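You operate a simulated robot arm through the tools that you are given. There is no shell and no other tool. Be economical: measure what you need, move in short steps, check, and stop when the job is done.

You run a simulated two-armed robot. Do the job below in one go: nothing can be reset, and whatever is moved stays where it is left.

JOB
Pick up the small cardboard box with one hand, pass it to the other hand and put it on the top of the teal bench.

Only the result counts: the job must be done as asked and must still hold three seconds after the hand-in. Knocking over, shifting, dropping, spilling or breaking anything else fails it.

ROBOT AND FRAMES
Two 7-joint arms with two-finger parallel grippers on one trunk, on a base that drives. Base frame: it is fixed to the floor where the robot stands at the start and does not move with it; the origin is under the middle of the robot, x ahead of it, y to its left, z up. Lengths are in cm, angles in degrees, forces in N, time in s.
The left shoulder is at the start at [7, 17.7, 97], the right one opposite. With the tool pointing down near the work surface each hand reaches from about 28 to 72 cm from the robot's upright axis, wherever it stands, measured 20 degrees to its own side. Places, roughly: top of the teal bench [-210, -280, 80]. Payload 3.43 kg a hand.
The tool frame of a hand sits at the grasp point between the pads (the TCP): z along the fingers, y along the line on which they close. The tips reach 3 cm beyond it. Largest opening 9.4 cm; finger width 2.8, thickness 1; the body of the gripper, 5 by 9.6 cm, starts 5.5 cm behind the TCP.
Orientation is that of the tool frame in the base frame, as a unit quaternion [w, x, y, z]. With the fingers straight down and closing along the base's y, the tool's x points along the base's -x, its y along +y and its z along -z.

CONTROLS
- The arms move only by the tool drive_tool. It takes "left_moves", "right_moves" or both (then of equal length, played together; a hand with none holds still); each is one flat list of numbers, 7 for each row, row after row: the shift along the tool's x, y, z in units of 25 mm (1.0 is 25 mm), then the turn, a rotation vector about the tool's x, y, z in units of 4 degrees (1.0 is 4 degrees), then the finger opening in cm, from 0 to 9.4. In form: [tx, ty, tz, ax, ay, az, gripper, tx, ty, tz, ax, ay, az, gripper, ...]. A call has 1 to 20 rows; each row shifts and turns the commanded pose from where the row before left it, along the tool's axes as they then stand. A call with a number of a shift or a turn outside -1 to 1 is refused whole. A row lasts 0.2 s, in which the tool goes at most 5 cm and 8.6 degrees; a call with a longer step from one row to the next is refused whole, and so is a gripper value outside its range. Where a pose cannot be reached the arm comes as near as it can. A force on the tool above 40 N (or 10 N above the force at the start of the call, whichever is more), or a blocked arm, ends the call early, and 0.2 s more pass. The fingers move at their own pace (about 15.3 cm/s each) and stop on an object; they squeeze with about 24 N. The grip force told is the motor's: it shows also when the fingers shut on nothing. Time passes only in rows, and 0.2 s behind the last, so rows that do not move let the fingers close. The reply holds the time, the measured pose of the TCP, the force on the tool along the base axes, the opening and the grip force, in the units named above and with some noise, with the torque about the TCP (base axes, N m) and any sound that the robot's microphone picked up.
- Cameras (640 x 400 px; columns grow to the right, rows downward): "scene" is now at [13.01, 1.14, 127.41]; the picture's right is [0.13, -0.99, 0.00], its down [-0.70, -0.09, -0.71] and it looks along [0.70, 0.09, -0.71] (base axes); focal length 249 px, centre (320, 200). "left" rides on the left gripper at [7.6, -1.4, -10.2] in its tool frame; the picture's right is [0.18, 0.98, 0.00], its down [-0.75, 0.14, -0.64] and it looks along [-0.63, 0.12, 0.77] (tool axes); focal length 243 px, centre (320, 200). "right" rides on the right gripper at [7.6, 1.4, -10.3] in its tool frame; the picture's right is [-0.18, 0.98, 0.00], its down [-0.75, -0.14, -0.64] and it looks along [-0.63, -0.12, 0.77] (tool axes); focal length 243 px, centre (320, 200).
- grab_frame(camera): a new picture of that camera. It takes no simulated time.
- lift_body(by): slides the trunk up (or, below 0, down) by that many cm; the arms and the scene camera ride with it, the base frame stays. It gives what a move gives, with no picture.
- drive_base(legs): drives the robot by 1 to 6 legs, each [ahead, turn to the left] in cm and degrees, along the robot's own axes; the way and the turn of a leg run together, so that a leg with both is an arc; at most 150 cm and 180 degrees a leg. The arms and the cameras ride along, it lands a little off, and it stops where it bumps. It gives what a move gives.
- turn_head(pan, tilt): turns the head with the scene camera to pan (to the left, within 86 degrees either way) and tilt (down, from -29 to 69), counted from straight ahead of the robot. It gives what a move gives.
- measure_at(camera, pixels): for up to 12 pixels [column, row] of the newest picture of that camera ("zoom" is the newest enlarged one), the place [x, y, z] in the base frame of the surface seen there, good to about 0.3 cm. It takes no simulated time.
- inspect(camera, box): a new picture of the part [left, top, right, bottom] of that camera's present view, enlarged. It takes no simulated time.
- sign_off(): hands the job in; it is judged then, once.

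Go step by step. Measure first, check grasps and placings, and put right what went wrong. The budget is 80 turns and 58 pictures, counting those below and the enlarged ones. Unless the task says otherwise, let go and move clear before handing in, and close with one line.

The tools are called after "Request:" as a command line: name --argument value ..., lists and objects as JSON in quotes. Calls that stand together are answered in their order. drive_tool: Moves the arms, as the interface text tells. Its arguments: {"type":"object","properties":{"left_moves":{"type":"array","items":{"type":"number"}},"right_moves":{"type":"array","items":{"type":"number"}}},"required":[]} The other tools are called the same way: lift_body (by) slides the trunk up or down; drive_base (legs) drives the base; turn_head (pan, tilt) turns the head that bears the scene camera; grab_frame (camera) takes a picture; measure_at (camera, pixels) gives the place of the surface under pixels of a picture; inspect (camera, box) takes an enlarged picture of a part of a camera's view; sign_off () hands the job in.

At the start:

```text
time_s: 0.0
left_eef_pos: [46.38, 25.47, 91.31]
left_ee_rot: [0.0, 0.0, 1.0, 0.0]
left_ft_force: [0.0, 0.0, -0.4]
left_wrist_torque: [0.02, -0.05, -0.02]
left_grip_width: 9.41
left_finger_force: 0.0
right_eef_pos: [35.48, -5.31, 96.32]
right_ee_rot: [0.001, 0.0, 1.0, 0.001]
right_ft_force: [0.7, 0.2, -0.7]
right_wrist_torque: [-0.02, 0.0, -0.01]
right_grip_width: 9.42
right_finger_force: 0.1
trunk travel left (down, up): [-55.0, 29.0]
robot x, y, heading: [-0.21, 0.1, 0.2]
head pan, tilt: [7.6, 45.0]
```

scene: 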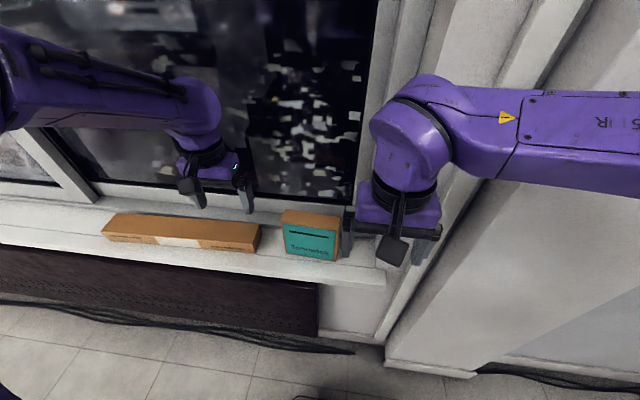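
right: 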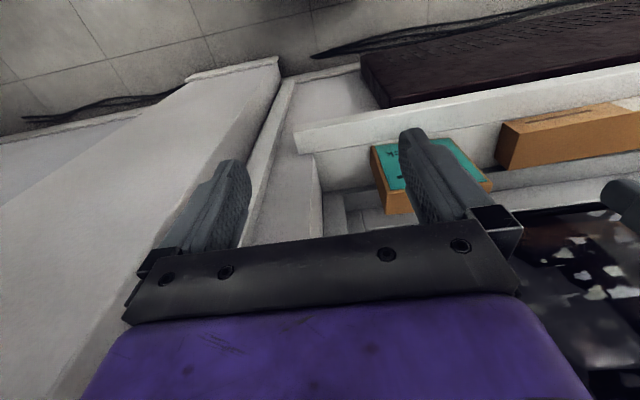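
left: 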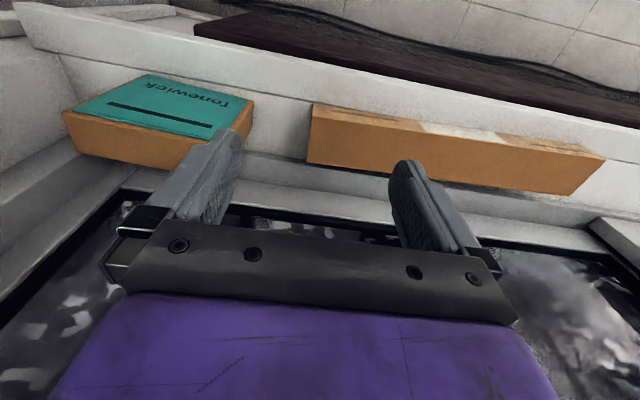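

The scene shows a long brown box with tape (about px 180,232) and a teal-faced box labelled "Tonewick" (about 312,235) on a window sill. I'll zoom in and measure both.

Request:
inspect --camera "scene" --box '[80, 180, 400, 380]'

Request:
measure_at --camera "scene" --pixels '[[118, 216], [256, 228], [255, 248], [104, 234], [285, 212], [338, 219], [336, 258], [287, 250], [200, 265], [290, 262], [200, 215], [370, 270]]'

Request:
measure_at --camera "left" --pixels '[[70, 112], [145, 75], [250, 100], [215, 138], [85, 150], [315, 110], [310, 160], [600, 160], [575, 193], [440, 160], [280, 100], [270, 165]]'

```text
2.00 times, centred on (240, 280) of scene
```

zoom: 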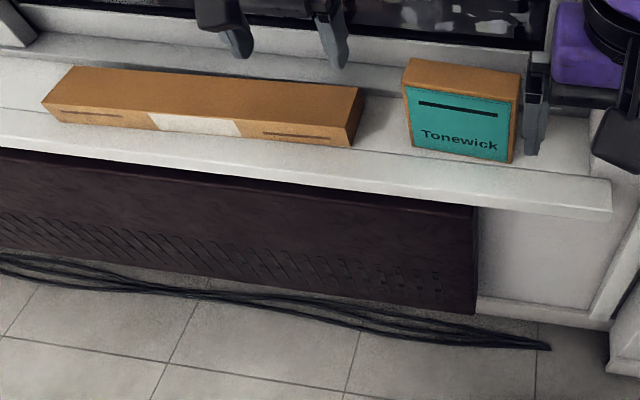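

```text
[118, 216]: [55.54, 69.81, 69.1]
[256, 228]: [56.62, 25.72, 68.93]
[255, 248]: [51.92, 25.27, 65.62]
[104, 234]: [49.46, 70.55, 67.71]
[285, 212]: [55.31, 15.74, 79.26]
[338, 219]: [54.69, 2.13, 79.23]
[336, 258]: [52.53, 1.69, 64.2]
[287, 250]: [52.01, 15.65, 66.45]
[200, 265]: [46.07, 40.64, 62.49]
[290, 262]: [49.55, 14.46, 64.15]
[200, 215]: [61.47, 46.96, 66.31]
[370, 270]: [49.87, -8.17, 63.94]
```

```text
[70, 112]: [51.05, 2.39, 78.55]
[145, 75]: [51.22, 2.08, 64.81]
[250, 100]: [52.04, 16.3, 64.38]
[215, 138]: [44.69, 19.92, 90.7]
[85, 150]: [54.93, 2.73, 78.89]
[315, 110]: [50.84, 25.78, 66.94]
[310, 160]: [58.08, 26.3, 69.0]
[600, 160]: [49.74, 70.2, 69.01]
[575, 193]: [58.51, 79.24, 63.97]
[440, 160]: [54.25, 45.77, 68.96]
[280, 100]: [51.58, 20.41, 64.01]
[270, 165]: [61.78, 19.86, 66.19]
```

The Tonewick box is about 14 x 4.4 x 15 cm, smaller than the 45 cm long box, so it is the target. It stands on the sill at x 51–55.5, y 2–16, top z 79.3. I'll turn the left hand about 92° so the fingers close along x, and check for obstacles around it.

Request:
drive_tool --left_moves '[0, 0, 0, 0, 0, 1, 9.4, 0, 0, 0, 0, 0, 1, 9.4, 0, 0, 0, 0, 0, 1, 9.4, 0, 0, 0, 0, 0, 1, 9.4, 0, 0, 0, 0, 0, 1, 9.4, 0, 0, 0, 0, 0, 1, 9.4, 0, 0, 0, 0, 0, 1, 9.4, 0, 0, 0, 0, 0, 1, 9.4, 0, 0, 0, 0, 0, 1, 9.4, 0, 0, 0, 0, 0, 1, 9.4, 0, 0, 0, 0, 0, 1, 9.4, 0, 0, 0, 0, 0, 1, 9.4, 0, 0, 0, 0, 0, 1, 9.4, 0, 0, 0, 0, 0, 1, 9.4, 0, 0, 0, 0, 0, 1, 9.4, 0, 0, 0, 0, 0, 1, 9.4, 0, 0, 0, 0, 0, 1, 9.4, 0, 0, 0, 0, 0, 1, 9.4, 0, 0, 0, 0, 0, 1, 9.4, 0, 0, 0, 0, 0, 1, 9.4]'

Request:
measure_at --camera "scene" --pixels '[[300, 100], [260, 220], [420, 300], [560, 220], [390, 80], [450, 370], [285, 225], [335, 232], [310, 218], [530, 60]]'

```text
time_s: 4.2
left_eef_pos: [46.2, 25.54, 91.53]
left_ee_rot: [-0.001, 0.643, 0.766, 0.0]
left_ft_force: [0.5, -0.8, 0.0]
left_wrist_torque: [0.0, 0.0, -0.06]
left_grip_width: 9.39
left_finger_force: 0.0
right_eef_pos: [35.51, -5.31, 96.37]
right_ee_rot: [0.001, 0.0, 1.0, 0.001]
right_ft_force: [0.0, 0.2, 0.4]
right_wrist_torque: [-0.02, 0.0, 0.0]
right_grip_width: 9.4
right_finger_force: 0.1
trunk travel left (down, up): [-55.0, 29.0]
robot x, y, heading: [0.09, -0.21, 0.1]
head pan, tilt: [7.6, 45.0]
```

```text
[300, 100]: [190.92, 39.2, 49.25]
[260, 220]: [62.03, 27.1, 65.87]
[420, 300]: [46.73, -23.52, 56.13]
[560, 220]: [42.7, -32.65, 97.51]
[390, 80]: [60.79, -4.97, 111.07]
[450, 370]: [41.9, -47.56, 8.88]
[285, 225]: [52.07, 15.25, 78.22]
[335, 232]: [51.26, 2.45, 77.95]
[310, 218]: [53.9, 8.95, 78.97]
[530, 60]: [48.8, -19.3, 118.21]
```

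Left hand turned to about 100°, as commanded; the wall to the right starts around y -20. Next I'll finish the turn to 87° and move above the box at (53.3, 9).

Request:
drive_tool --left_moves '[0, 0, 0, 0, 0, 1, 9.4, 0, 0, 0, 0, 0, 1, 9.4, 0, 0, 0, 0, 0, 1, 9.4, 0, 0, 0, 0, 0, 0.2, 9.4, -0.923, 0.453, 0, 0, 0, 0, 9.4, -0.923, 0.453, 0, 0, 0, 0, 9.4, -0.923, 0.453, 0, 0, 0, 0, 9.4, -0.923, 0.453, 0, 0, 0, 0, 9.4, -0.923, 0.453, 0, 0, 0, 0, 9.4, -0.923, 0.453, 0, 0, 0, 0, 9.4, -0.923, 0.453, 0, 0, 0, 0, 9.4]'

Request:
grab_frame --camera "left"

Request:
grab_frame --camera "scene"

```text
time_s: 6.6
left_eef_pos: [53.48, 8.97, 91.24]
left_ee_rot: [0.001, 0.724, 0.69, 0.0]
left_ft_force: [-0.3, -0.4, 0.5]
left_wrist_torque: [0.04, 0.0, -0.03]
left_grip_width: 9.39
left_finger_force: 0.2
right_eef_pos: [35.5, -5.56, 96.45]
right_ee_rot: [0.0, 0.0, 1.0, 0.001]
right_ft_force: [-0.7, -1.1, 0.3]
right_wrist_torque: [0.02, 0.0, 0.02]
right_grip_width: 9.41
right_finger_force: 0.1
trunk travel left (down, up): [-55.0, 29.0]
robot x, y, heading: [-0.1, -0.27, -0.1]
head pan, tilt: [7.6, 45.0]
```

```text
53 pictures are left
```

left: 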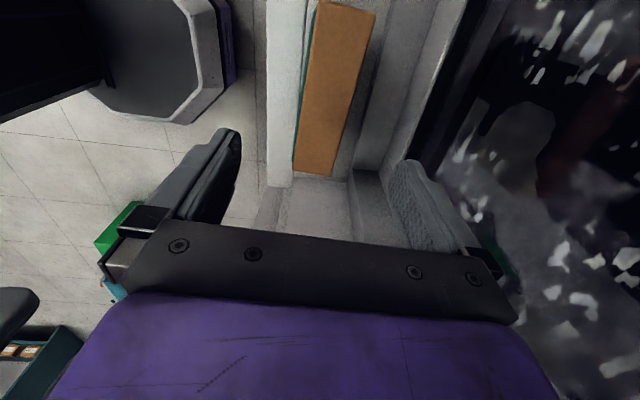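

```text
52 pictures are left
```

scene: 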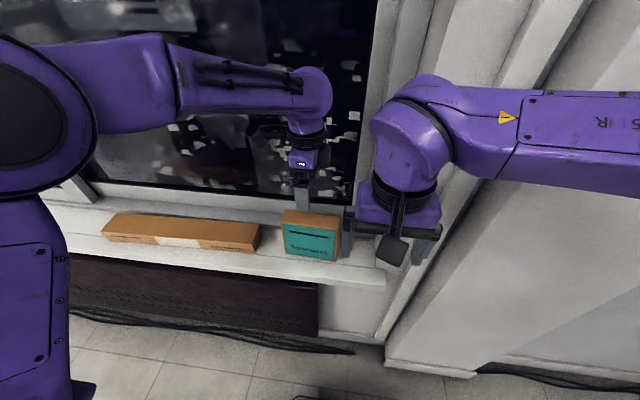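

The left hand is above the box; its top shows between the fingers in the left view (px 335,80). I'll measure the top face for yaw and centre.

Request:
measure_at --camera "left" --pixels '[[297, 165], [331, 172], [318, 6], [371, 16], [335, 90], [309, 90], [354, 90]]'

```text
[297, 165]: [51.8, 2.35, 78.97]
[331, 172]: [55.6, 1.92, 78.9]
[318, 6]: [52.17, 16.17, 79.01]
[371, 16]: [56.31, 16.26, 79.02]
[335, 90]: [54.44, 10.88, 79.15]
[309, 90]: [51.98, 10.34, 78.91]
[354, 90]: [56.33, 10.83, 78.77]
```

Box centre is near (53.8, 9) with top z 79 and about 2° yaw, matching the hand. Descending to TCP z about 75.8 and closing.

Request:
drive_tool --left_moves '[0, 0.12, 0.77, 0, 0, 0, 9.4, 0, 0, 0.77, 0, 0, 0, 9.4, 0, 0, 0.77, 0, 0, 0, 9.4, 0, 0, 0.77, 0, 0, 0, 9.4, 0, 0, 0.77, 0, 0, 0, 9.4, 0, 0, 0.77, 0, 0, 0, 9.4, 0, 0, 0.77, 0, 0, 0, 9.4, 0, 0, 0.77, 0, 0, 0, 9.4]'

Request:
grab_frame --camera "left"

```text
time_s: 8.4
left_eef_pos: [53.65, 8.97, 75.79]
left_ee_rot: [0.001, 0.724, 0.69, 0.0]
left_ft_force: [0.4, -0.3, 1.0]
left_wrist_torque: [-0.01, 0.04, -0.02]
left_grip_width: 9.4
left_finger_force: 0.0
right_eef_pos: [35.61, -5.36, 96.4]
right_ee_rot: [0.0, 0.001, 1.0, 0.0]
right_ft_force: [-0.2, -0.7, -0.3]
right_wrist_torque: [0.0, 0.0, -0.03]
right_grip_width: 9.41
right_finger_force: 0.0
trunk travel left (down, up): [-55.0, 29.0]
robot x, y, heading: [-0.19, -0.26, -0.0]
head pan, tilt: [7.6, 45.0]
```

```text
51 pictures are left
```

left: 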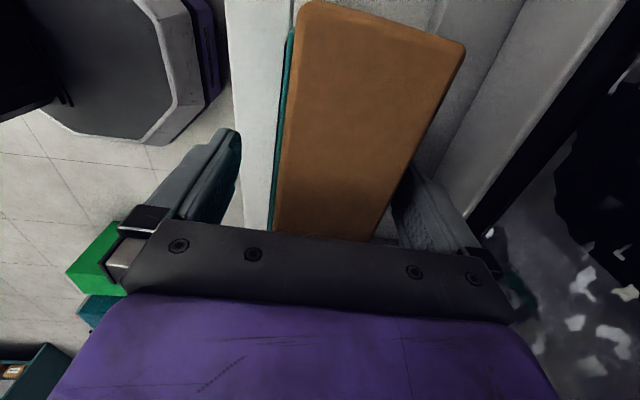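

The fingers straddle the box with a slightly smaller gap on the right side of the view (px 395,210). I'll shift 0.3 cm that way and close.

Request:
drive_tool --left_moves '[0, 0.12, 0, 0, 0, 0, 9.4, 0, 0, 0, 0, 0, 0, 6, 0, 0, 0, 0, 0, 0, 4, 0, 0, 0, 0, 0, 0, 2, 0, 0, 0, 0, 0, 0, 2, 0, 0, 0, 0, 0, 0, 2]'

```text
time_s: 9.8
left_eef_pos: [53.91, 9.04, 75.9]
left_ee_rot: [0.0, 0.724, 0.69, 0.0]
left_ft_force: [-0.6, -0.2, 1.1]
left_wrist_torque: [0.01, -0.03, 0.01]
left_grip_width: 4.87
left_finger_force: 24.1
right_eef_pos: [35.5, -5.37, 96.31]
right_ee_rot: [0.001, 0.0, 1.0, 0.001]
right_ft_force: [0.1, -0.6, 1.1]
right_wrist_torque: [0.0, 0.02, 0.01]
right_grip_width: 9.43
right_finger_force: 0.1
trunk travel left (down, up): [-55.0, 29.0]
robot x, y, heading: [-0.09, 0.19, 0.1]
head pan, tilt: [7.6, 45.0]
```

The grip holds at 4.87 cm wide with 24 N. Lifting 15 cm.

Request:
drive_tool --left_moves '[0, 0, -0.5, 0, 0, 0, 2, 0, 0, -0.5, 0, 0, 0, 2, 0, 0, -0.6, 0, 0, 0, 2, 0, 0, -0.8, 0, 0, 0, 2, 0, 0, -0.8, 0, 0, 0, 2, 0, 0, -0.8, 0, 0, 0, 2, 0, 0, -0.8, 0, 0, 0, 2, 0, 0, -0.6, 0, 0, 0, 2, 0, 0, -0.6, 0, 0, 0, 2]'

Request:
turn_head --pan -86 --tilt 30

Request:
grab_frame --camera "scene"

Request:
turn_head --pan 86 --tilt 30

Request:
grab_frame --camera "scene"

```text
time_s: 11.8
left_eef_pos: [54.11, 8.83, 90.97]
left_ee_rot: [0.0, 0.724, 0.69, 0.0]
left_ft_force: [0.3, -0.1, -0.8]
left_wrist_torque: [0.01, -0.02, 0.01]
left_grip_width: 4.91
left_finger_force: 24.7
right_eef_pos: [35.39, -5.41, 96.44]
right_ee_rot: [0.001, 0.0, 1.0, 0.001]
right_ft_force: [-0.4, 0.1, -0.7]
right_wrist_torque: [-0.01, -0.01, 0.03]
right_grip_width: 9.4
right_finger_force: 0.0
trunk travel left (down, up): [-55.0, 29.0]
robot x, y, heading: [0.43, 0.39, 0.1]
head pan, tilt: [7.6, 45.0]
```

```text
time_s: 13.5
left_eef_pos: [54.0, 8.93, 90.98]
left_ee_rot: [0.0, 0.725, 0.689, 0.0]
left_ft_force: [0.5, 0.1, -0.9]
left_wrist_torque: [0.01, 0.03, -0.04]
left_grip_width: 4.91
left_finger_force: 24.4
right_eef_pos: [35.49, -5.46, 96.34]
right_ee_rot: [0.0, 0.0, 1.0, 0.001]
right_ft_force: [0.3, 0.3, 0.0]
right_wrist_torque: [-0.02, 0.01, 0.0]
right_grip_width: 9.41
right_finger_force: 0.0
trunk travel left (down, up): [-55.0, 29.0]
robot x, y, heading: [-0.12, 0.23, -0.1]
head pan, tilt: [-85.9, 30.0]
```

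```text
50 pictures are left
```

scene: 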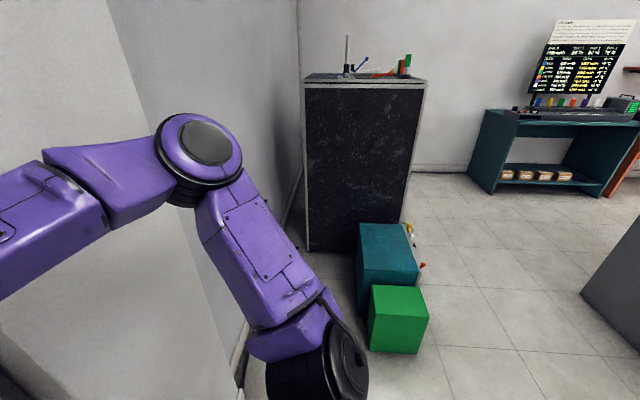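

```text
time_s: 16.1
left_eef_pos: [54.04, 9.03, 91.02]
left_ee_rot: [0.0, 0.724, 0.69, 0.0]
left_ft_force: [0.5, 0.7, -1.1]
left_wrist_torque: [0.0, -0.05, -0.01]
left_grip_width: 4.91
left_finger_force: 23.8
right_eef_pos: [35.52, -5.31, 96.4]
right_ee_rot: [0.001, 0.0, 1.0, 0.0]
right_ft_force: [-0.5, 1.0, 0.2]
right_wrist_torque: [0.01, 0.02, 0.02]
right_grip_width: 9.42
right_finger_force: 0.0
trunk travel left (down, up): [-55.0, 29.0]
robot x, y, heading: [-0.28, -0.07, -0.0]
head pan, tilt: [85.9, 30.0]
```

```text
49 pictures are left
```

scene: 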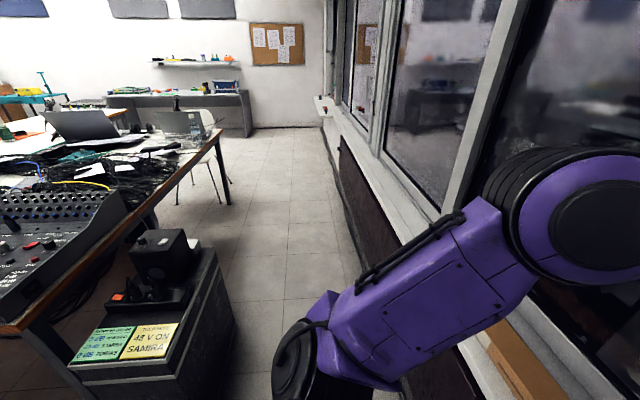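

Weight is only about 1 N and the box is held securely. The left view shows a trolley (px 180,330) near the base; I'll measure that, then look right and behind toward the bench.

Request:
measure_at --camera "scene" --pixels '[[215, 250], [238, 345], [205, 390], [90, 390], [80, 250], [225, 130], [230, 200], [30, 320]]'

Request:
turn_head --pan -86 --tilt 45

Request:
grab_frame --camera "scene"

Request:
measure_at --camera "scene" --pixels '[[305, 170], [410, 165], [360, 260], [425, 280], [600, 240], [610, 330], [630, 90], [470, 120], [600, 150], [380, 340], [420, 300], [500, 60]]'

```text
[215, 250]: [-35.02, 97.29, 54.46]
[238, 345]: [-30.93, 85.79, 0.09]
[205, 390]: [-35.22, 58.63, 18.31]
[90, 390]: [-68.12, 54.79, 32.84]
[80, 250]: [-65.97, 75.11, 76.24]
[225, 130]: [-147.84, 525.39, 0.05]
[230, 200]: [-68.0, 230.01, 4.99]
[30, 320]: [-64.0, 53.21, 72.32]
```

```text
time_s: 18.7
left_eef_pos: [54.11, 8.99, 91.02]
left_ee_rot: [0.0, 0.724, 0.689, 0.0]
left_ft_force: [0.5, -0.9, -1.4]
left_wrist_torque: [-0.02, -0.02, 0.01]
left_grip_width: 4.9
left_finger_force: 24.3
right_eef_pos: [35.45, -5.38, 96.36]
right_ee_rot: [0.0, 0.0, 1.0, 0.001]
right_ft_force: [0.6, 0.0, 0.7]
right_wrist_torque: [0.0, 0.03, 0.01]
right_grip_width: 9.42
right_finger_force: 0.0
trunk travel left (down, up): [-55.0, 29.0]
robot x, y, heading: [0.08, 0.11, -0.0]
head pan, tilt: [-85.9, 45.0]
```

```text
48 pictures are left
```

scene: 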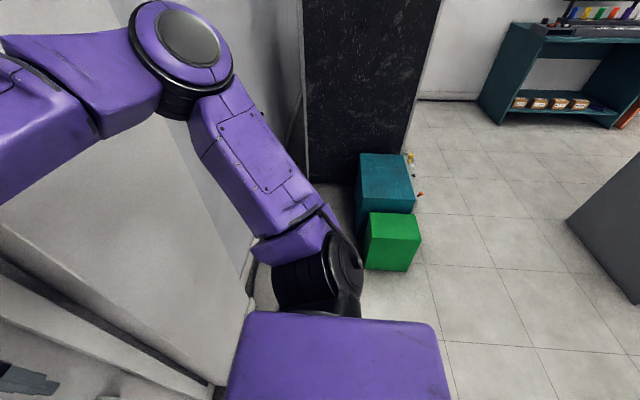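

```text
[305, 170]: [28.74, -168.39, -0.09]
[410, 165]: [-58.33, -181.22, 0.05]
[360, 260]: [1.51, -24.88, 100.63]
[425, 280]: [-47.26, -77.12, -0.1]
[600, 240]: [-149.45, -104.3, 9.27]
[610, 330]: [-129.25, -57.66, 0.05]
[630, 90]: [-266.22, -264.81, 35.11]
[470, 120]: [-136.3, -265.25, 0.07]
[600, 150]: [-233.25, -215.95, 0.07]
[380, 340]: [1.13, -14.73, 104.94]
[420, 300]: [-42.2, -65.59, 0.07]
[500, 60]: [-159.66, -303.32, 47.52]
```

Route: back along -x, then turn right through the gap between the crates (x > -50) and the grey object (x < -140) to the bench, whose front is at about y -265. I'll back up 35 cm first to clear the sill, then look again.

Request:
drive_base --legs '[[-35, 0]]'

Request:
turn_head --pan 0 --tilt 40

Request:
grab_frame --camera "scene"

Request:
measure_at --camera "scene" --pixels '[[60, 100], [20, 200], [600, 120], [450, 200], [560, 250]]'

```text
time_s: 21.0
left_eef_pos: [18.63, 9.23, 91.01]
left_ee_rot: [0.0, 0.722, 0.691, 0.0]
left_ft_force: [-0.6, 0.2, -0.6]
left_wrist_torque: [-0.05, -0.02, -0.01]
left_grip_width: 4.91
left_finger_force: 24.3
right_eef_pos: [0.1, -5.25, 96.28]
right_ee_rot: [0.001, -0.003, 1.0, 0.0]
right_ft_force: [0.0, -0.3, -0.1]
right_wrist_torque: [0.0, -0.01, 0.01]
right_grip_width: 9.39
right_finger_force: 0.0
trunk travel left (down, up): [-55.0, 29.0]
robot x, y, heading: [-35.44, -0.07, 0.7]
head pan, tilt: [-85.9, 45.0]
```

```text
time_s: 22.6
left_eef_pos: [18.67, 9.18, 90.91]
left_ee_rot: [0.0, 0.722, 0.692, 0.0]
left_ft_force: [0.3, 0.4, -1.4]
left_wrist_torque: [-0.02, -0.01, -0.01]
left_grip_width: 4.88
left_finger_force: 23.5
right_eef_pos: [0.13, -5.28, 96.36]
right_ee_rot: [0.0, -0.003, 1.0, 0.001]
right_ft_force: [-0.9, -0.4, 0.5]
right_wrist_torque: [0.01, -0.01, 0.04]
right_grip_width: 9.39
right_finger_force: 0.0
trunk travel left (down, up): [-55.0, 29.0]
robot x, y, heading: [-35.29, 0.09, 0.2]
head pan, tilt: [0.0, 40.0]
```

```text
47 pictures are left
```

scene: 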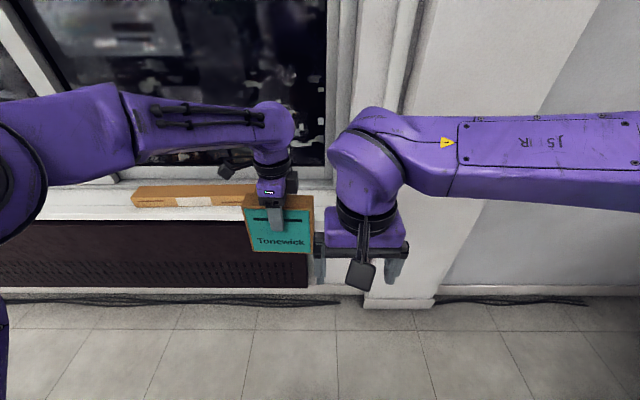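

```text
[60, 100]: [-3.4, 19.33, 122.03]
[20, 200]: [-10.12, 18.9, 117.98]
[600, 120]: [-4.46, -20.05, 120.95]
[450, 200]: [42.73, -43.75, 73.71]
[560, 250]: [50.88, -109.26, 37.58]
```

The box is well clear of the sill and everything ahead is free. I'll prepare the right hand: move it right 17.5 cm, then begin turning so that its fingers close along x.

Request:
drive_tool --right_moves '[0, -1, 0, 0, 0, 0, 9.4, 0, -1, 0, 0, 0, 0, 9.4, 0, -1, 0, 0, 0, 0, 9.4, 0, -1, 0, 0, 0, 0, 9.4, 0, -1, 0, 0, 0, 0, 9.4, 0, -1, 0, 0, 0, 0, 9.4, 0, -1, 0, 0, 0, 0, 9.4, 0, 0, 0, 0, 0, -1, 9.4, 0, 0, 0, 0, 0, -1, 9.4, 0, 0, 0, 0, 0, -1, 9.4, 0, 0, 0, 0, 0, -1, 9.4, 0, 0, 0, 0, 0, -1, 9.4, 0, 0, 0, 0, 0, -1, 9.4, 0, 0, 0, 0, 0, -1, 9.4, 0, 0, 0, 0, 0, -1, 9.4, 0, 0, 0, 0, 0, -1, 9.4, 0, 0, 0, 0, 0, -1, 9.4, 0, 0, 0, 0, 0, -1, 9.4, 0, 0, 0, 0, 0, -1, 9.4, 0, 0, 0, 0, 0, -1, 9.4]'

Request:
drive_tool --right_moves '[0, 0, 0, 0, 0, -1, 9.4, 0, 0, 0, 0, 0, -1, 9.4, 0, 0, 0, 0, 0, -1, 9.4, 0, 0, 0, 0, 0, -1, 9.4, 0, 0, 0, 0, 0, -1, 9.4, 0, 0, 0, 0, 0, -1, 9.4, 0, 0, 0, 0, 0, -1, 9.4, 0, 0, 0, 0, 0, -1, 9.4, 0, 0, 0, 0, 0, -1, 9.4]'

Request:
drive_tool --right_moves '[0, 0, 0, 0, -1, 0, 9.4, 0, 0, 0, 0, -1, 0, 9.4, 0, 0, 0, 0, -1, 0, 9.4, 0, 0, 0, 0, -1, 0, 9.4, 0, 0, 0, 0, -1, 0, 9.4, 0, 0, 0, 0, -1, 0, 9.4, 0, 0, 0, 0, -1, 0, 9.4, 0, 0, 0, 0, -1, 0, 9.4, 0, 0, 0, 0, -1, 0, 9.4, 0, 0, 0, 0, -1, 0, 9.4, 0, 0, 0, 0, -1, 0, 9.4, 0, 0, 0, 0, -1, 0, 9.4, 0, 0, 0, 0, -1, 0, 9.4, 0, 0, 0, 0, -1, 0, 9.4, 0, 0, 0, 0, -1, 0, 9.4]'

Request:
grab_frame --camera "scene"

```text
time_s: 26.8
left_eef_pos: [18.71, 9.16, 90.96]
left_ee_rot: [0.0, 0.723, 0.691, -0.001]
left_ft_force: [0.5, -0.5, -1.0]
left_wrist_torque: [-0.02, 0.0, 0.04]
left_grip_width: 4.9
left_finger_force: 23.9
right_eef_pos: [-5.36, -19.27, 89.37]
right_ee_rot: [0.006, -0.254, 0.967, 0.004]
right_ft_force: [-0.7, 0.8, -1.2]
right_wrist_torque: [0.01, 0.0, 0.02]
right_grip_width: 9.42
right_finger_force: 0.1
right hand out of reach, approached as far as the arm can: row 10, 11, 12, 13, 14, 15, 16, 17, 18, 19, 20
trunk travel left (down, up): [-55.0, 29.0]
robot x, y, heading: [-35.52, -0.03, 0.3]
head pan, tilt: [0.0, 40.0]
```

```text
time_s: 28.8
left_eef_pos: [18.77, 9.08, 90.91]
left_ee_rot: [-0.001, 0.723, 0.691, 0.0]
left_ft_force: [-0.2, 0.4, -1.7]
left_wrist_torque: [0.01, 0.04, 0.0]
left_grip_width: 4.87
left_finger_force: 23.8
right_eef_pos: [-4.92, -17.11, 87.9]
right_ee_rot: [0.023, -0.316, 0.949, 0.0]
right_ft_force: [0.1, 0.2, 0.0]
right_wrist_torque: [-0.02, 0.03, 0.0]
right_grip_width: 9.38
right_finger_force: 0.0
right hand out of reach, approached as far as the arm can: row 1, 2, 3, 4, 5, 6, 7, 8, 9
trunk travel left (down, up): [-55.0, 29.0]
robot x, y, heading: [-35.72, -0.43, 0.3]
head pan, tilt: [0.0, 40.0]
```

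```text
time_s: 32.0
left_eef_pos: [18.67, 9.14, 90.98]
left_ee_rot: [0.0, 0.722, 0.692, 0.0]
left_ft_force: [-0.6, 0.2, -0.4]
left_wrist_torque: [-0.03, -0.03, 0.02]
left_grip_width: 4.87
left_finger_force: 24.1
right_eef_pos: [9.88, -14.64, 94.53]
right_ee_rot: [0.494, -0.276, 0.809, 0.16]
right_ft_force: [-0.6, -0.4, 0.6]
right_wrist_torque: [0.0, 0.0, -0.02]
right_grip_width: 9.39
right_finger_force: 0.1
right hand out of reach, approached as far as the arm can: row 1, 2, 3, 4, 5, 6, 7, 8, 9, 10, 11, 12, 13, 14, 15
trunk travel left (down, up): [-55.0, 29.0]
robot x, y, heading: [-35.26, -0.25, 0.5]
head pan, tilt: [0.0, 40.0]
```

```text
46 pictures are left
```

scene: 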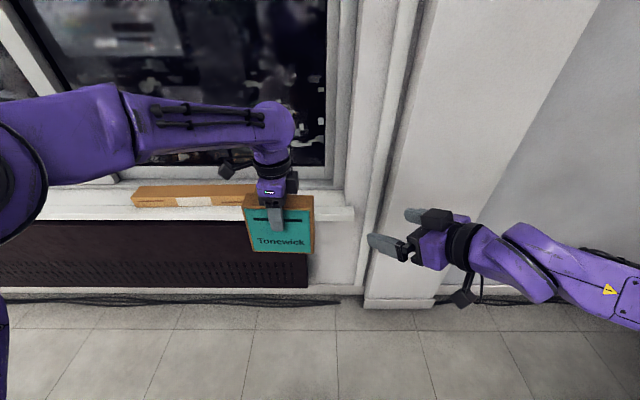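

The right hand could not reach the pose close to the body, but it is near the wanted orientation. Farther ahead it should fit, so I'll move it forward (tool -y) and check how the commanded pose is tracked.

Request:
drive_tool --right_moves '[0, -1, 0, 0, 0, 0, 9.4, 0, -1, 0, 0, 0, 0, 9.4, 0, -1, 0, 0, 0, 0, 9.4, 0, -1, 0, 0, 0, 0, 9.4, 0, -1, 0, 0, 0, 0, 9.4, 0, -1, 0, 0, 0, 0, 9.4]'

```text
time_s: 33.4
left_eef_pos: [18.62, 9.38, 90.87]
left_ee_rot: [0.0, 0.721, 0.692, -0.001]
left_ft_force: [-0.5, -0.3, -0.2]
left_wrist_torque: [-0.05, 0.02, 0.0]
left_grip_width: 4.89
left_finger_force: 23.6
right_eef_pos: [19.17, -21.37, 91.43]
right_ee_rot: [0.497, -0.259, 0.813, 0.161]
right_ft_force: [0.4, 0.6, -0.6]
right_wrist_torque: [-0.04, 0.01, -0.06]
right_grip_width: 9.4
right_finger_force: 0.1
right hand out of reach, approached as far as the arm can: row 4, 5, 6
trunk travel left (down, up): [-55.0, 29.0]
robot x, y, heading: [-35.43, -0.15, 0.3]
head pan, tilt: [0.0, 40.0]
```

The command restarts from the measured pose; the tool now points 63° from vertical, heading about 36° toward +y. I'll yaw it about the vertical (axis [-0.891, 0, -0.456] in the tool frame) toward +y in steps.

Request:
drive_tool --right_moves '[0, 0, 0, -0.891, 0, -0.456, 9.4, 0, 0, 0, -0.891, 0, -0.456, 9.4, 0, 0, 0, -0.891, 0, -0.456, 9.4, 0, 0, 0, -0.891, 0, -0.456, 9.4, 0, 0, 0, -0.891, 0, -0.456, 9.4, 0, 0, 0, -0.891, 0, -0.456, 9.4]'

```text
time_s: 34.8
left_eef_pos: [18.7, 9.16, 90.87]
left_ee_rot: [0.0, 0.722, 0.692, 0.001]
left_ft_force: [0.2, -0.4, -0.3]
left_wrist_torque: [-0.01, 0.01, -0.02]
left_grip_width: 4.88
left_finger_force: 23.7
right_eef_pos: [19.5, -22.88, 91.51]
right_ee_rot: [0.47, -0.401, 0.747, 0.245]
right_ft_force: [-0.2, 0.3, 0.8]
right_wrist_torque: [-0.03, -0.01, -0.03]
right_grip_width: 9.41
right_finger_force: 0.1
right hand out of reach, approached as far as the arm can: row 1
trunk travel left (down, up): [-55.0, 29.0]
robot x, y, heading: [-35.51, -0.13, 0.2]
head pan, tilt: [0.0, 40.0]
```

That worked (only the first row was limited); heading is now about 56°. Eight more rows bring it to about 87.5°.

Request:
drive_tool --right_moves '[0, 0, 0, -0.896, 0, -0.44, 9.4, 0, 0, 0, -0.896, 0, -0.44, 9.4, 0, 0, 0, -0.896, 0, -0.44, 9.4, 0, 0, 0, -0.896, 0, -0.44, 9.4, 0, 0, 0, -0.896, 0, -0.44, 9.4, 0, 0, 0, -0.896, 0, -0.44, 9.4, 0, 0, 0, -0.896, 0, -0.44, 9.4, 0, 0, 0, -0.896, 0, -0.44, 9.4]'

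Request:
grab_frame --camera "scene"

Request:
grab_frame --camera "right"

```text
time_s: 36.6
left_eef_pos: [18.72, 9.18, 90.85]
left_ee_rot: [-0.001, 0.722, 0.692, 0.0]
left_ft_force: [-0.1, -0.1, -0.1]
left_wrist_torque: [0.01, 0.04, 0.03]
left_grip_width: 4.88
left_finger_force: 23.8
right_eef_pos: [19.6, -22.76, 91.54]
right_ee_rot: [0.382, -0.593, 0.608, 0.365]
right_ft_force: [0.2, 0.1, -0.1]
right_wrist_torque: [-0.01, 0.0, 0.03]
right_grip_width: 9.38
right_finger_force: 0.1
trunk travel left (down, up): [-55.0, 29.0]
robot x, y, heading: [-35.68, -0.34, 0.3]
head pan, tilt: [0.0, 40.0]
```

```text
45 pictures are left
```

scene: 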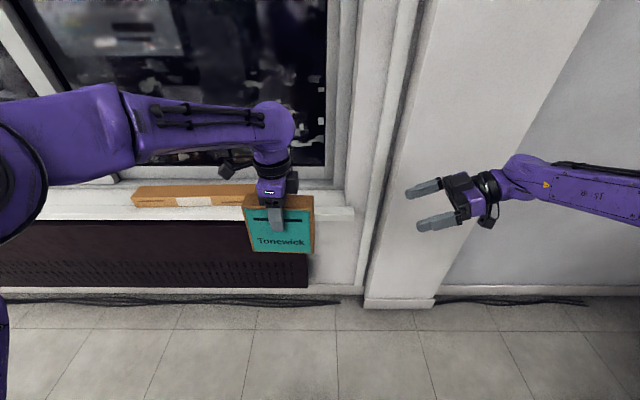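

```text
44 pictures are left
```

right: 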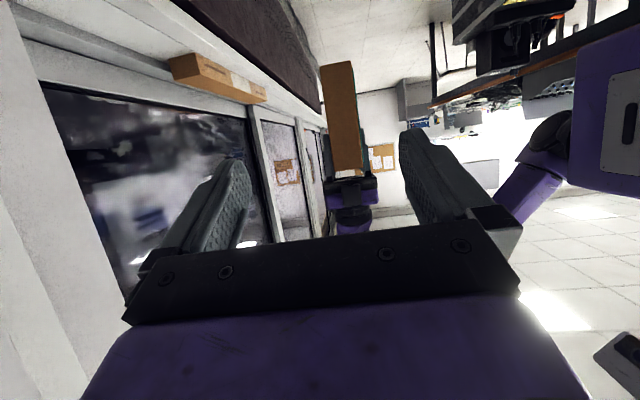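

The right hand now points at the box's narrow end (right view px 343,120). I'll measure the box edges for the approach.

Request:
measure_at --camera "right" --pixels '[[324, 70], [350, 66], [336, 168], [357, 168], [331, 120], [356, 120]]'

Request:
measure_at --camera "scene" --pixels '[[312, 198], [311, 250], [249, 248], [308, 210], [306, 198], [249, 200]]'

```text
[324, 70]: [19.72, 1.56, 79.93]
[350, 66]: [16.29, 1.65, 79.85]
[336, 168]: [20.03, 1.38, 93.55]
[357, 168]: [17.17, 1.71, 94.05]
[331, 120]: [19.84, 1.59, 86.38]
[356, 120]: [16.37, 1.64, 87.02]
```

```text
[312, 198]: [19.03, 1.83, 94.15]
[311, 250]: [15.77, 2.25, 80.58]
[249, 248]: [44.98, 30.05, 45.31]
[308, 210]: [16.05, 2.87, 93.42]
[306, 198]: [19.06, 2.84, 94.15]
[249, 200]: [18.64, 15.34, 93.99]
```

End face is at y about 1.7, x 16.2–20.2. Target right TCP is (18.4, 4.3, 86); first to a standoff about 10 cm short along the fingers.

Request:
drive_tool --right_moves '[-0.403, 0.112, 0.971, 0, 0, 0, 9.4, -0.403, 0.112, 0.971, 0, 0, 0, 9.4, -0.403, 0.112, 0.971, 0, 0, 0, 9.4, -0.403, 0.112, 0.971, 0, 0, 0, 9.4, -0.403, 0.112, 0.971, 0, 0, 0, 9.4, -0.403, 0.112, 0.971, 0, 0, 0, 9.4, -0.403, 0.112, 0.971, 0, 0, 0, 9.4]'

Request:
grab_frame --camera "right"

```text
time_s: 38.2
left_eef_pos: [18.7, 9.23, 90.96]
left_ee_rot: [0.0, 0.722, 0.692, 0.0]
left_ft_force: [1.1, -0.6, -1.4]
left_wrist_torque: [0.0, 0.01, -0.02]
left_grip_width: 4.88
left_finger_force: 23.9
right_eef_pos: [18.18, -4.23, 90.46]
right_ee_rot: [0.382, -0.593, 0.609, 0.364]
right_ft_force: [0.2, -1.2, -0.6]
right_wrist_torque: [0.05, -0.01, 0.02]
right_grip_width: 9.39
right_finger_force: 0.0
trunk travel left (down, up): [-55.0, 29.0]
robot x, y, heading: [-35.46, -0.04, 0.4]
head pan, tilt: [0.0, 40.0]
```

```text
43 pictures are left
```

right: 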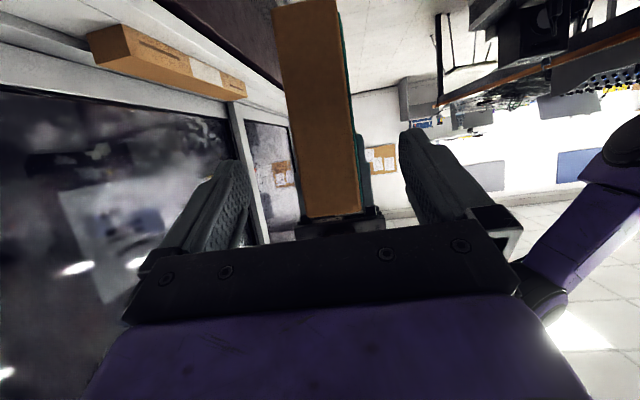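

Aligned: the box end lies between the fingers. Advancing 9.6 cm along the fingers.

Request:
drive_tool --right_moves '[0.05, 0, 0.64, 0, 0, 0, 9.4, 0.05, 0, 0.64, 0, 0, 0, 9.4, 0, 0, 0.64, 0, 0, 0, 9.4, 0, 0, 0.64, 0, 0, 0, 9.4, 0, 0, 0.64, 0, 0, 0, 9.4, 0, 0, 0.64, 0, 0, 0, 9.4]'

Request:
grab_frame --camera "right"

Request:
inspect --camera "scene" --box '[200, 100, 440, 300]'

```text
time_s: 39.6
left_eef_pos: [18.59, 9.27, 90.9]
left_ee_rot: [0.001, 0.722, 0.692, 0.0]
left_ft_force: [0.3, 0.8, -0.4]
left_wrist_torque: [0.01, 0.02, 0.0]
left_grip_width: 4.91
left_finger_force: 24.2
right_eef_pos: [18.71, 4.16, 85.77]
right_ee_rot: [0.382, -0.592, 0.609, 0.364]
right_ft_force: [-0.8, 0.7, -0.6]
right_wrist_torque: [0.01, -0.01, -0.03]
right_grip_width: 9.4
right_finger_force: 0.1
trunk travel left (down, up): [-55.0, 29.0]
robot x, y, heading: [-35.16, 0.14, 0.6]
head pan, tilt: [0.0, 40.0]
```

```text
42 pictures are left
```

right: 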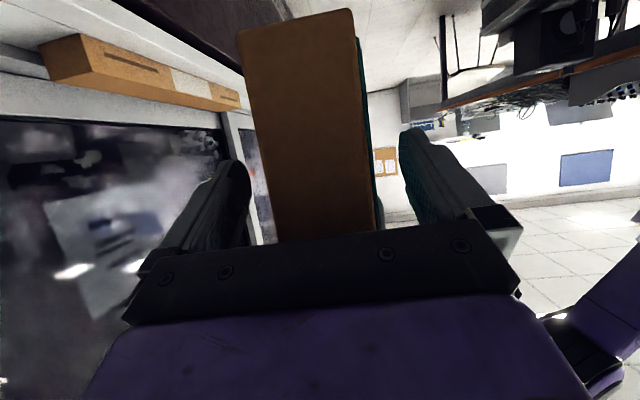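

```text
2.00 times, centred on (320, 200) of scene
```

zoom: 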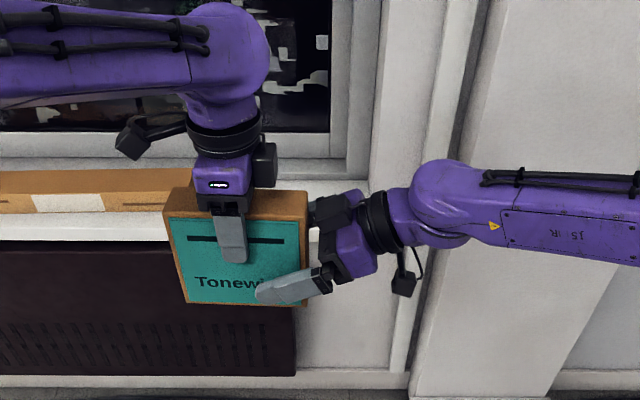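

The right fingers straddle the box below the left ones with clear space. Closing the right hand.

Request:
drive_tool --right_moves '[0, 0, 0, 0, 0, 0, 6.5, 0, 0, 0, 0, 0, 0, 5.5, 0, 0, 0, 0, 0, 0, 4.5, 0, 0, 0, 0, 0, 0, 2, 0, 0, 0, 0, 0, 0, 2, 0, 0, 0, 0, 0, 0, 2]'

```text
time_s: 41.0
left_eef_pos: [18.63, 9.24, 91.01]
left_ee_rot: [0.0, 0.722, 0.692, 0.0]
left_ft_force: [12.0, 1.8, -2.7]
left_wrist_torque: [0.1, -0.41, 0.56]
left_grip_width: 4.9
left_finger_force: 23.8
right_eef_pos: [18.55, 4.14, 85.77]
right_ee_rot: [0.382, -0.593, 0.608, 0.364]
right_ft_force: [-12.9, -2.6, 1.8]
right_wrist_torque: [0.05, -0.2, 0.08]
right_grip_width: 4.9
right_finger_force: 23.6
trunk travel left (down, up): [-55.0, 29.0]
robot x, y, heading: [-35.37, -0.06, 0.2]
head pan, tilt: [0.0, 40.0]
```

Both hands hold, with a 12 N sideways mismatch: the right hand sits slightly too far +x. I'll ease it 0.15 cm toward -x before releasing.

Request:
drive_tool --right_moves '[0, 0.06, 0, 0, 0, 0, 2, 0, 0, 0, 0, 0, 0, 2]'

```text
time_s: 41.6
left_eef_pos: [18.59, 9.26, 90.88]
left_ee_rot: [0.0, 0.723, 0.691, 0.0]
left_ft_force: [1.6, 1.4, 0.8]
left_wrist_torque: [0.07, -0.27, 0.11]
left_grip_width: 4.92
left_finger_force: 23.5
right_eef_pos: [18.45, 4.15, 85.77]
right_ee_rot: [0.383, -0.591, 0.61, 0.363]
right_ft_force: [-1.6, 0.5, -0.7]
right_wrist_torque: [-0.11, 0.14, 0.05]
right_grip_width: 4.88
right_finger_force: 23.9
trunk travel left (down, up): [-55.0, 29.0]
robot x, y, heading: [-35.19, -0.0, 0.2]
head pan, tilt: [0.0, 40.0]
```

The mismatch is gone. Opening the left hand and lifting it straight up.

Request:
drive_tool --left_moves '[0, 0, 0, 0, 0, 0, 6, 0, 0, 0, 0, 0, 0, 9.4, 0, 0, 0, 0, 0, 0, 9.4, 0, 0, -0.5, 0, 0, 0, 9.4, 0, 0, -0.8, 0, 0, 0, 9.4, 0, 0, -0.8, 0, 0, 0, 9.4, 0, 0, -0.8, 0, 0, 0, 9.4, 0, 0, -0.8, 0, 0, 0, 9.4, 0, 0, -0.8, 0, 0, 0, 9.4]'

Request:
grab_frame --camera "scene"

```text
time_s: 43.6
left_eef_pos: [18.58, 9.17, 102.21]
left_ee_rot: [0.0, 0.722, 0.692, -0.001]
left_ft_force: [0.1, 0.1, -0.3]
left_wrist_torque: [-0.03, 0.01, 0.01]
left_grip_width: 9.4
left_finger_force: 0.0
right_eef_pos: [18.39, 4.15, 85.74]
right_ee_rot: [0.383, -0.592, 0.609, 0.364]
right_ft_force: [0.2, 0.1, -0.6]
right_wrist_torque: [0.01, 0.0, 0.01]
right_grip_width: 4.89
right_finger_force: 23.7
trunk travel left (down, up): [-55.0, 29.0]
robot x, y, heading: [-35.0, 0.03, 0.1]
head pan, tilt: [0.0, 40.0]
```

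```text
40 pictures are left
```

scene: 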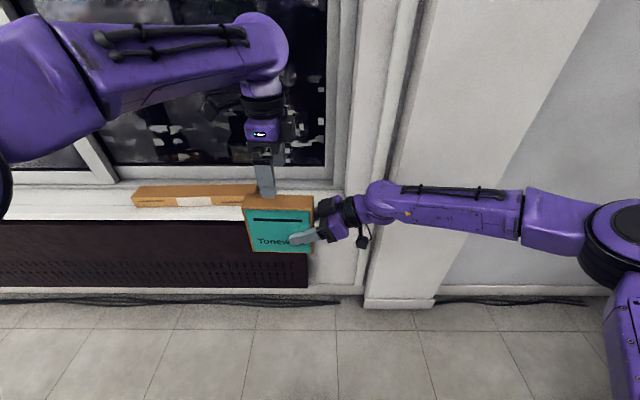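

The box is now held by the right hand alone. I'll bring the left hand back and to the left out of the way, and measure how far the right elbow sticks out.

Request:
drive_tool --left_moves '[0.9, 0, 0, 0, 0, 0, 9.4, 0.9, 0, 0, 0, 0, 0, 9.4, 0.9, 0, 0, 0, 0, 0, 9.4, 0.9, -0.7, 0, 0, 0, 0, 9.4, 0.9, -0.7, 0, 0, 0, 0, 9.4, 0.9, -0.7, 0, 0, 0, 0, 9.4]'

Request:
measure_at --camera "scene" --pixels '[[630, 225], [600, 240], [560, 220], [630, 340], [400, 200]]'

Request:
turn_head --pan -86 --tilt 35

Request:
grab_frame --camera "scene"

```text
time_s: 45.0
left_eef_pos: [13.92, 22.96, 102.1]
left_ee_rot: [0.001, 0.722, 0.692, 0.001]
left_ft_force: [-0.6, -0.4, 0.8]
left_wrist_torque: [-0.04, -0.03, -0.03]
left_grip_width: 9.4
left_finger_force: 0.0
right_eef_pos: [18.36, 4.3, 85.91]
right_ee_rot: [0.383, -0.592, 0.609, 0.364]
right_ft_force: [1.1, 0.4, -0.2]
right_wrist_torque: [-0.05, 0.01, 0.0]
right_grip_width: 4.91
right_finger_force: 24.2
trunk travel left (down, up): [-55.0, 29.0]
robot x, y, heading: [-35.28, -0.21, 0.1]
head pan, tilt: [0.0, 40.0]
```

```text
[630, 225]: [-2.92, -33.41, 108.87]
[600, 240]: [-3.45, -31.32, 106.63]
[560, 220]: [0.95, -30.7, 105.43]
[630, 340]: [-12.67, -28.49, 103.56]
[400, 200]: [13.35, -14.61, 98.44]
```

```text
time_s: 46.6
left_eef_pos: [13.94, 22.91, 102.18]
left_ee_rot: [0.0, 0.722, 0.692, -0.001]
left_ft_force: [0.3, 0.2, 0.2]
left_wrist_torque: [-0.01, -0.02, 0.0]
left_grip_width: 9.39
left_finger_force: 0.0
right_eef_pos: [18.41, 4.16, 85.87]
right_ee_rot: [0.382, -0.592, 0.609, 0.364]
right_ft_force: [-0.8, -0.8, -0.4]
right_wrist_torque: [-0.01, 0.01, -0.01]
right_grip_width: 4.9
right_finger_force: 23.6
trunk travel left (down, up): [-55.0, 29.0]
robot x, y, heading: [-35.44, -0.28, -0.2]
head pan, tilt: [-85.9, 35.0]
```

```text
39 pictures are left
```

scene: 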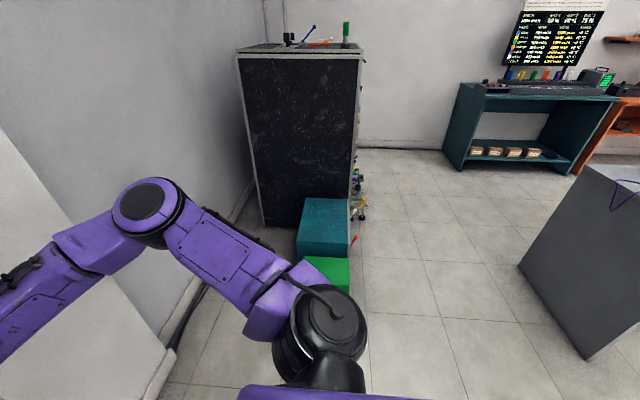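

The elbow reaches only about 38 cm to the side. I'll map the obstacles: cabinet, crates, grey unit (px 590,260) and the bench (px 540,100).

Request:
measure_at --camera "scene" --pixels '[[350, 215], [350, 285], [357, 240], [362, 60], [522, 268], [586, 356], [590, 175], [460, 165], [572, 172], [475, 96], [615, 98], [540, 92]]'

Request:
inspect --camera "scene" --box '[440, 40, 640, 200]'

```text
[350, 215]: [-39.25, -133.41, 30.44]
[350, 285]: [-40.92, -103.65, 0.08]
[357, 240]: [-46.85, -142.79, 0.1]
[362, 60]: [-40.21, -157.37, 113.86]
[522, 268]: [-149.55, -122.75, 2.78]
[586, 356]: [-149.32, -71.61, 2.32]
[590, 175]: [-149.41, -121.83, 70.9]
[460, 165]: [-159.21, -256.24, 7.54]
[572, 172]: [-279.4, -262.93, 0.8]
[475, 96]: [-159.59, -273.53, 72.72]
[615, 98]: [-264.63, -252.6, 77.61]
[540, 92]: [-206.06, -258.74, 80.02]
```

```text
2.50 times, centred on (540, 120) of scene
```

zoom: 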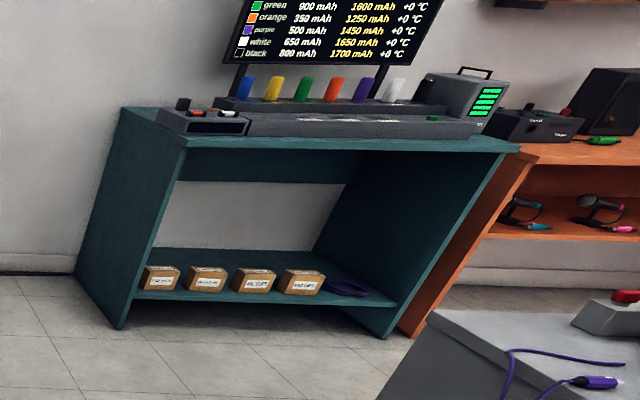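

Bench top z is about 80, front edge y about -252, x from -159 to -265. Equipment covers most of it, so I'll need a closer look. The grey unit is at x < -149, y -72 to -122 and the crates are at x > -41. I'll turn right 123° in place, which is clear of the wall, and look along the path.

Request:
drive_base --legs '[[0, -123]]'

Request:
turn_head --pan 0 --tilt 30

Request:
grab_frame --camera "scene"

```text
time_s: 52.1
left_eef_pos: [-44.38, -53.79, 102.08]
left_ee_rot: [0.0, 0.948, -0.317, 0.0]
left_ft_force: [0.0, -0.7, -0.5]
left_wrist_torque: [-0.04, 0.01, -0.01]
left_grip_width: 9.41
left_finger_force: 0.1
right_eef_pos: [-62.17, -46.82, 85.82]
right_ee_rot: [0.5, 0.264, 0.807, -0.169]
right_ft_force: [-0.1, 0.1, -0.5]
right_wrist_torque: [0.01, 0.01, 0.02]
right_grip_width: 4.9
right_finger_force: 23.8
trunk travel left (down, up): [-55.0, 29.0]
robot x, y, heading: [-34.83, -0.14, -124.0]
head pan, tilt: [-85.9, 35.0]
```

```text
time_s: 53.8
left_eef_pos: [-44.35, -53.87, 102.08]
left_ee_rot: [0.001, 0.948, -0.318, 0.0]
left_ft_force: [0.0, 0.0, -0.9]
left_wrist_torque: [-0.01, -0.01, -0.02]
left_grip_width: 9.39
left_finger_force: 0.0
right_eef_pos: [-62.31, -46.89, 85.74]
right_ee_rot: [0.499, 0.263, 0.808, -0.169]
right_ft_force: [0.2, -0.1, -1.0]
right_wrist_torque: [0.05, 0.08, -0.02]
right_grip_width: 4.88
right_finger_force: 24.1
trunk travel left (down, up): [-55.0, 29.0]
robot x, y, heading: [-35.6, 0.08, -124.2]
head pan, tilt: [0.0, 30.0]
```

```text
37 pictures are left
```

scene: 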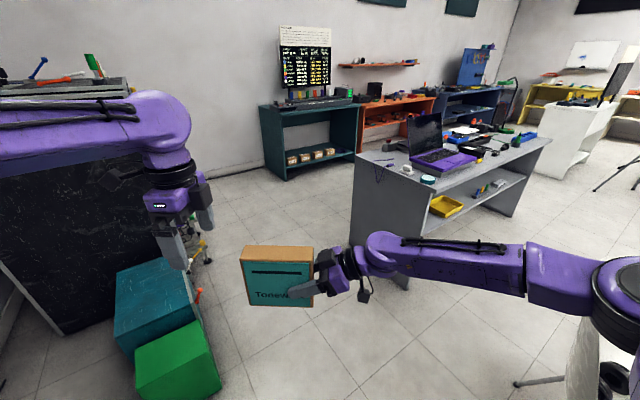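

The path ahead is open: crates on the left, the grey desk with a laptop on the right, and the box secure in the right hand. I'll raise the trunk 25 cm for clearance, drive 108 cm, turn to face -y and go 70 cm.

Request:
lift_body --by 25

Request:
drive_base --legs '[[108, 0], [0, 34], [68, 0]]'

Request:
turn_head --pan -60 --tilt 35

Request:
grab_frame --camera "scene"

```text
time_s: 56.3
left_eef_pos: [-44.42, -53.89, 127.14]
left_ee_rot: [0.0, 0.948, -0.317, -0.001]
left_ft_force: [-0.6, 0.0, -0.2]
left_wrist_torque: [0.04, -0.04, 0.0]
left_grip_width: 9.38
left_finger_force: 0.0
right_eef_pos: [-62.38, -46.95, 110.69]
right_ee_rot: [0.5, 0.263, 0.808, -0.168]
right_ft_force: [0.2, 0.6, -0.9]
right_wrist_torque: [0.05, 0.01, 0.01]
right_grip_width: 4.86
right_finger_force: 23.8
trunk travel left (down, up): [-80.0, 4.0]
robot x, y, heading: [-35.27, -0.07, -124.1]
head pan, tilt: [0.0, 30.0]
```

```text
time_s: 66.9
left_eef_pos: [-74.02, -209.26, 127.18]
left_ee_rot: [0.001, 1.0, -0.025, 0.0]
left_ft_force: [-0.8, 0.9, -0.6]
left_wrist_torque: [-0.02, -0.02, 0.0]
left_grip_width: 9.39
left_finger_force: 0.0
right_eef_pos: [-92.85, -213.55, 110.7]
right_ee_rot: [0.527, 0.014, 0.849, -0.014]
right_ft_force: [0.2, 1.3, -1.0]
right_wrist_torque: [0.04, 0.04, 0.03]
right_grip_width: 4.89
right_finger_force: 23.7
trunk travel left (down, up): [-80.0, 4.0]
robot x, y, heading: [-96.58, -159.78, -89.5]
head pan, tilt: [0.0, 30.0]
```

```text
time_s: 68.2
left_eef_pos: [-74.06, -209.43, 127.07]
left_ee_rot: [0.0, 1.0, -0.025, 0.0]
left_ft_force: [-0.2, 0.2, 0.0]
left_wrist_torque: [-0.01, 0.0, -0.03]
left_grip_width: 9.37
left_finger_force: 0.1
right_eef_pos: [-92.74, -213.74, 110.8]
right_ee_rot: [0.528, 0.015, 0.849, -0.015]
right_ft_force: [0.4, 0.4, -0.9]
right_wrist_torque: [-0.01, 0.04, -0.02]
right_grip_width: 4.87
right_finger_force: 24.1
trunk travel left (down, up): [-80.0, 4.0]
robot x, y, heading: [-96.76, -159.94, -90.1]
head pan, tilt: [-60.0, 35.0]
```

```text
36 pictures are left
```

scene: 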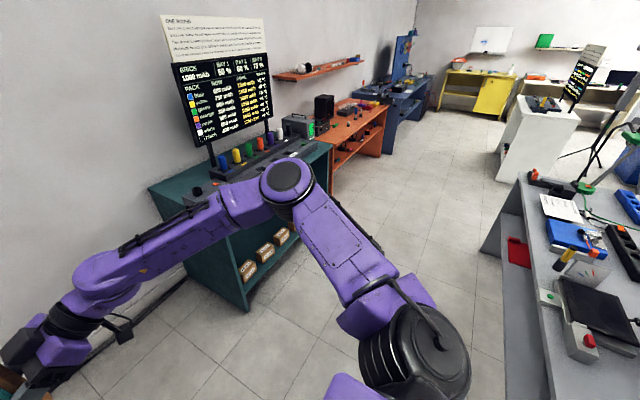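

I'm between the desk and the cabinet, facing -y. The bench's near-left corner (px 170,195) looks free; I'll zoom in and measure the top.

Request:
inspect --camera "scene" --box '[130, 100, 350, 260]'

Request:
measure_at --camera "scene" --pixels '[[152, 189], [165, 215], [180, 190], [190, 197], [216, 176], [240, 178], [297, 157], [310, 153], [328, 146], [205, 190]]'

```text
2.50 times, centred on (240, 180) of scene
```

zoom: 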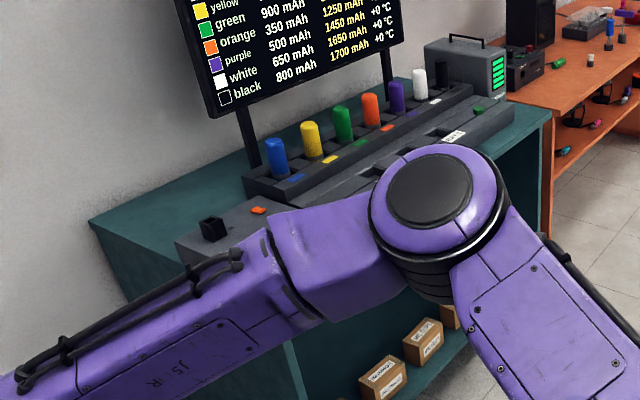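

```text
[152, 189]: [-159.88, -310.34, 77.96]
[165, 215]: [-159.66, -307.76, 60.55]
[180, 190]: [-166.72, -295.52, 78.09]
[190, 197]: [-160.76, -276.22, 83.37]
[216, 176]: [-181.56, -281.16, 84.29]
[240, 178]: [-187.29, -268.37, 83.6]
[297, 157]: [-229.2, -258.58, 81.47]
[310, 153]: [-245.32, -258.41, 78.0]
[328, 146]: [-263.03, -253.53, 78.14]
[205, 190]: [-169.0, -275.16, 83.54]
```

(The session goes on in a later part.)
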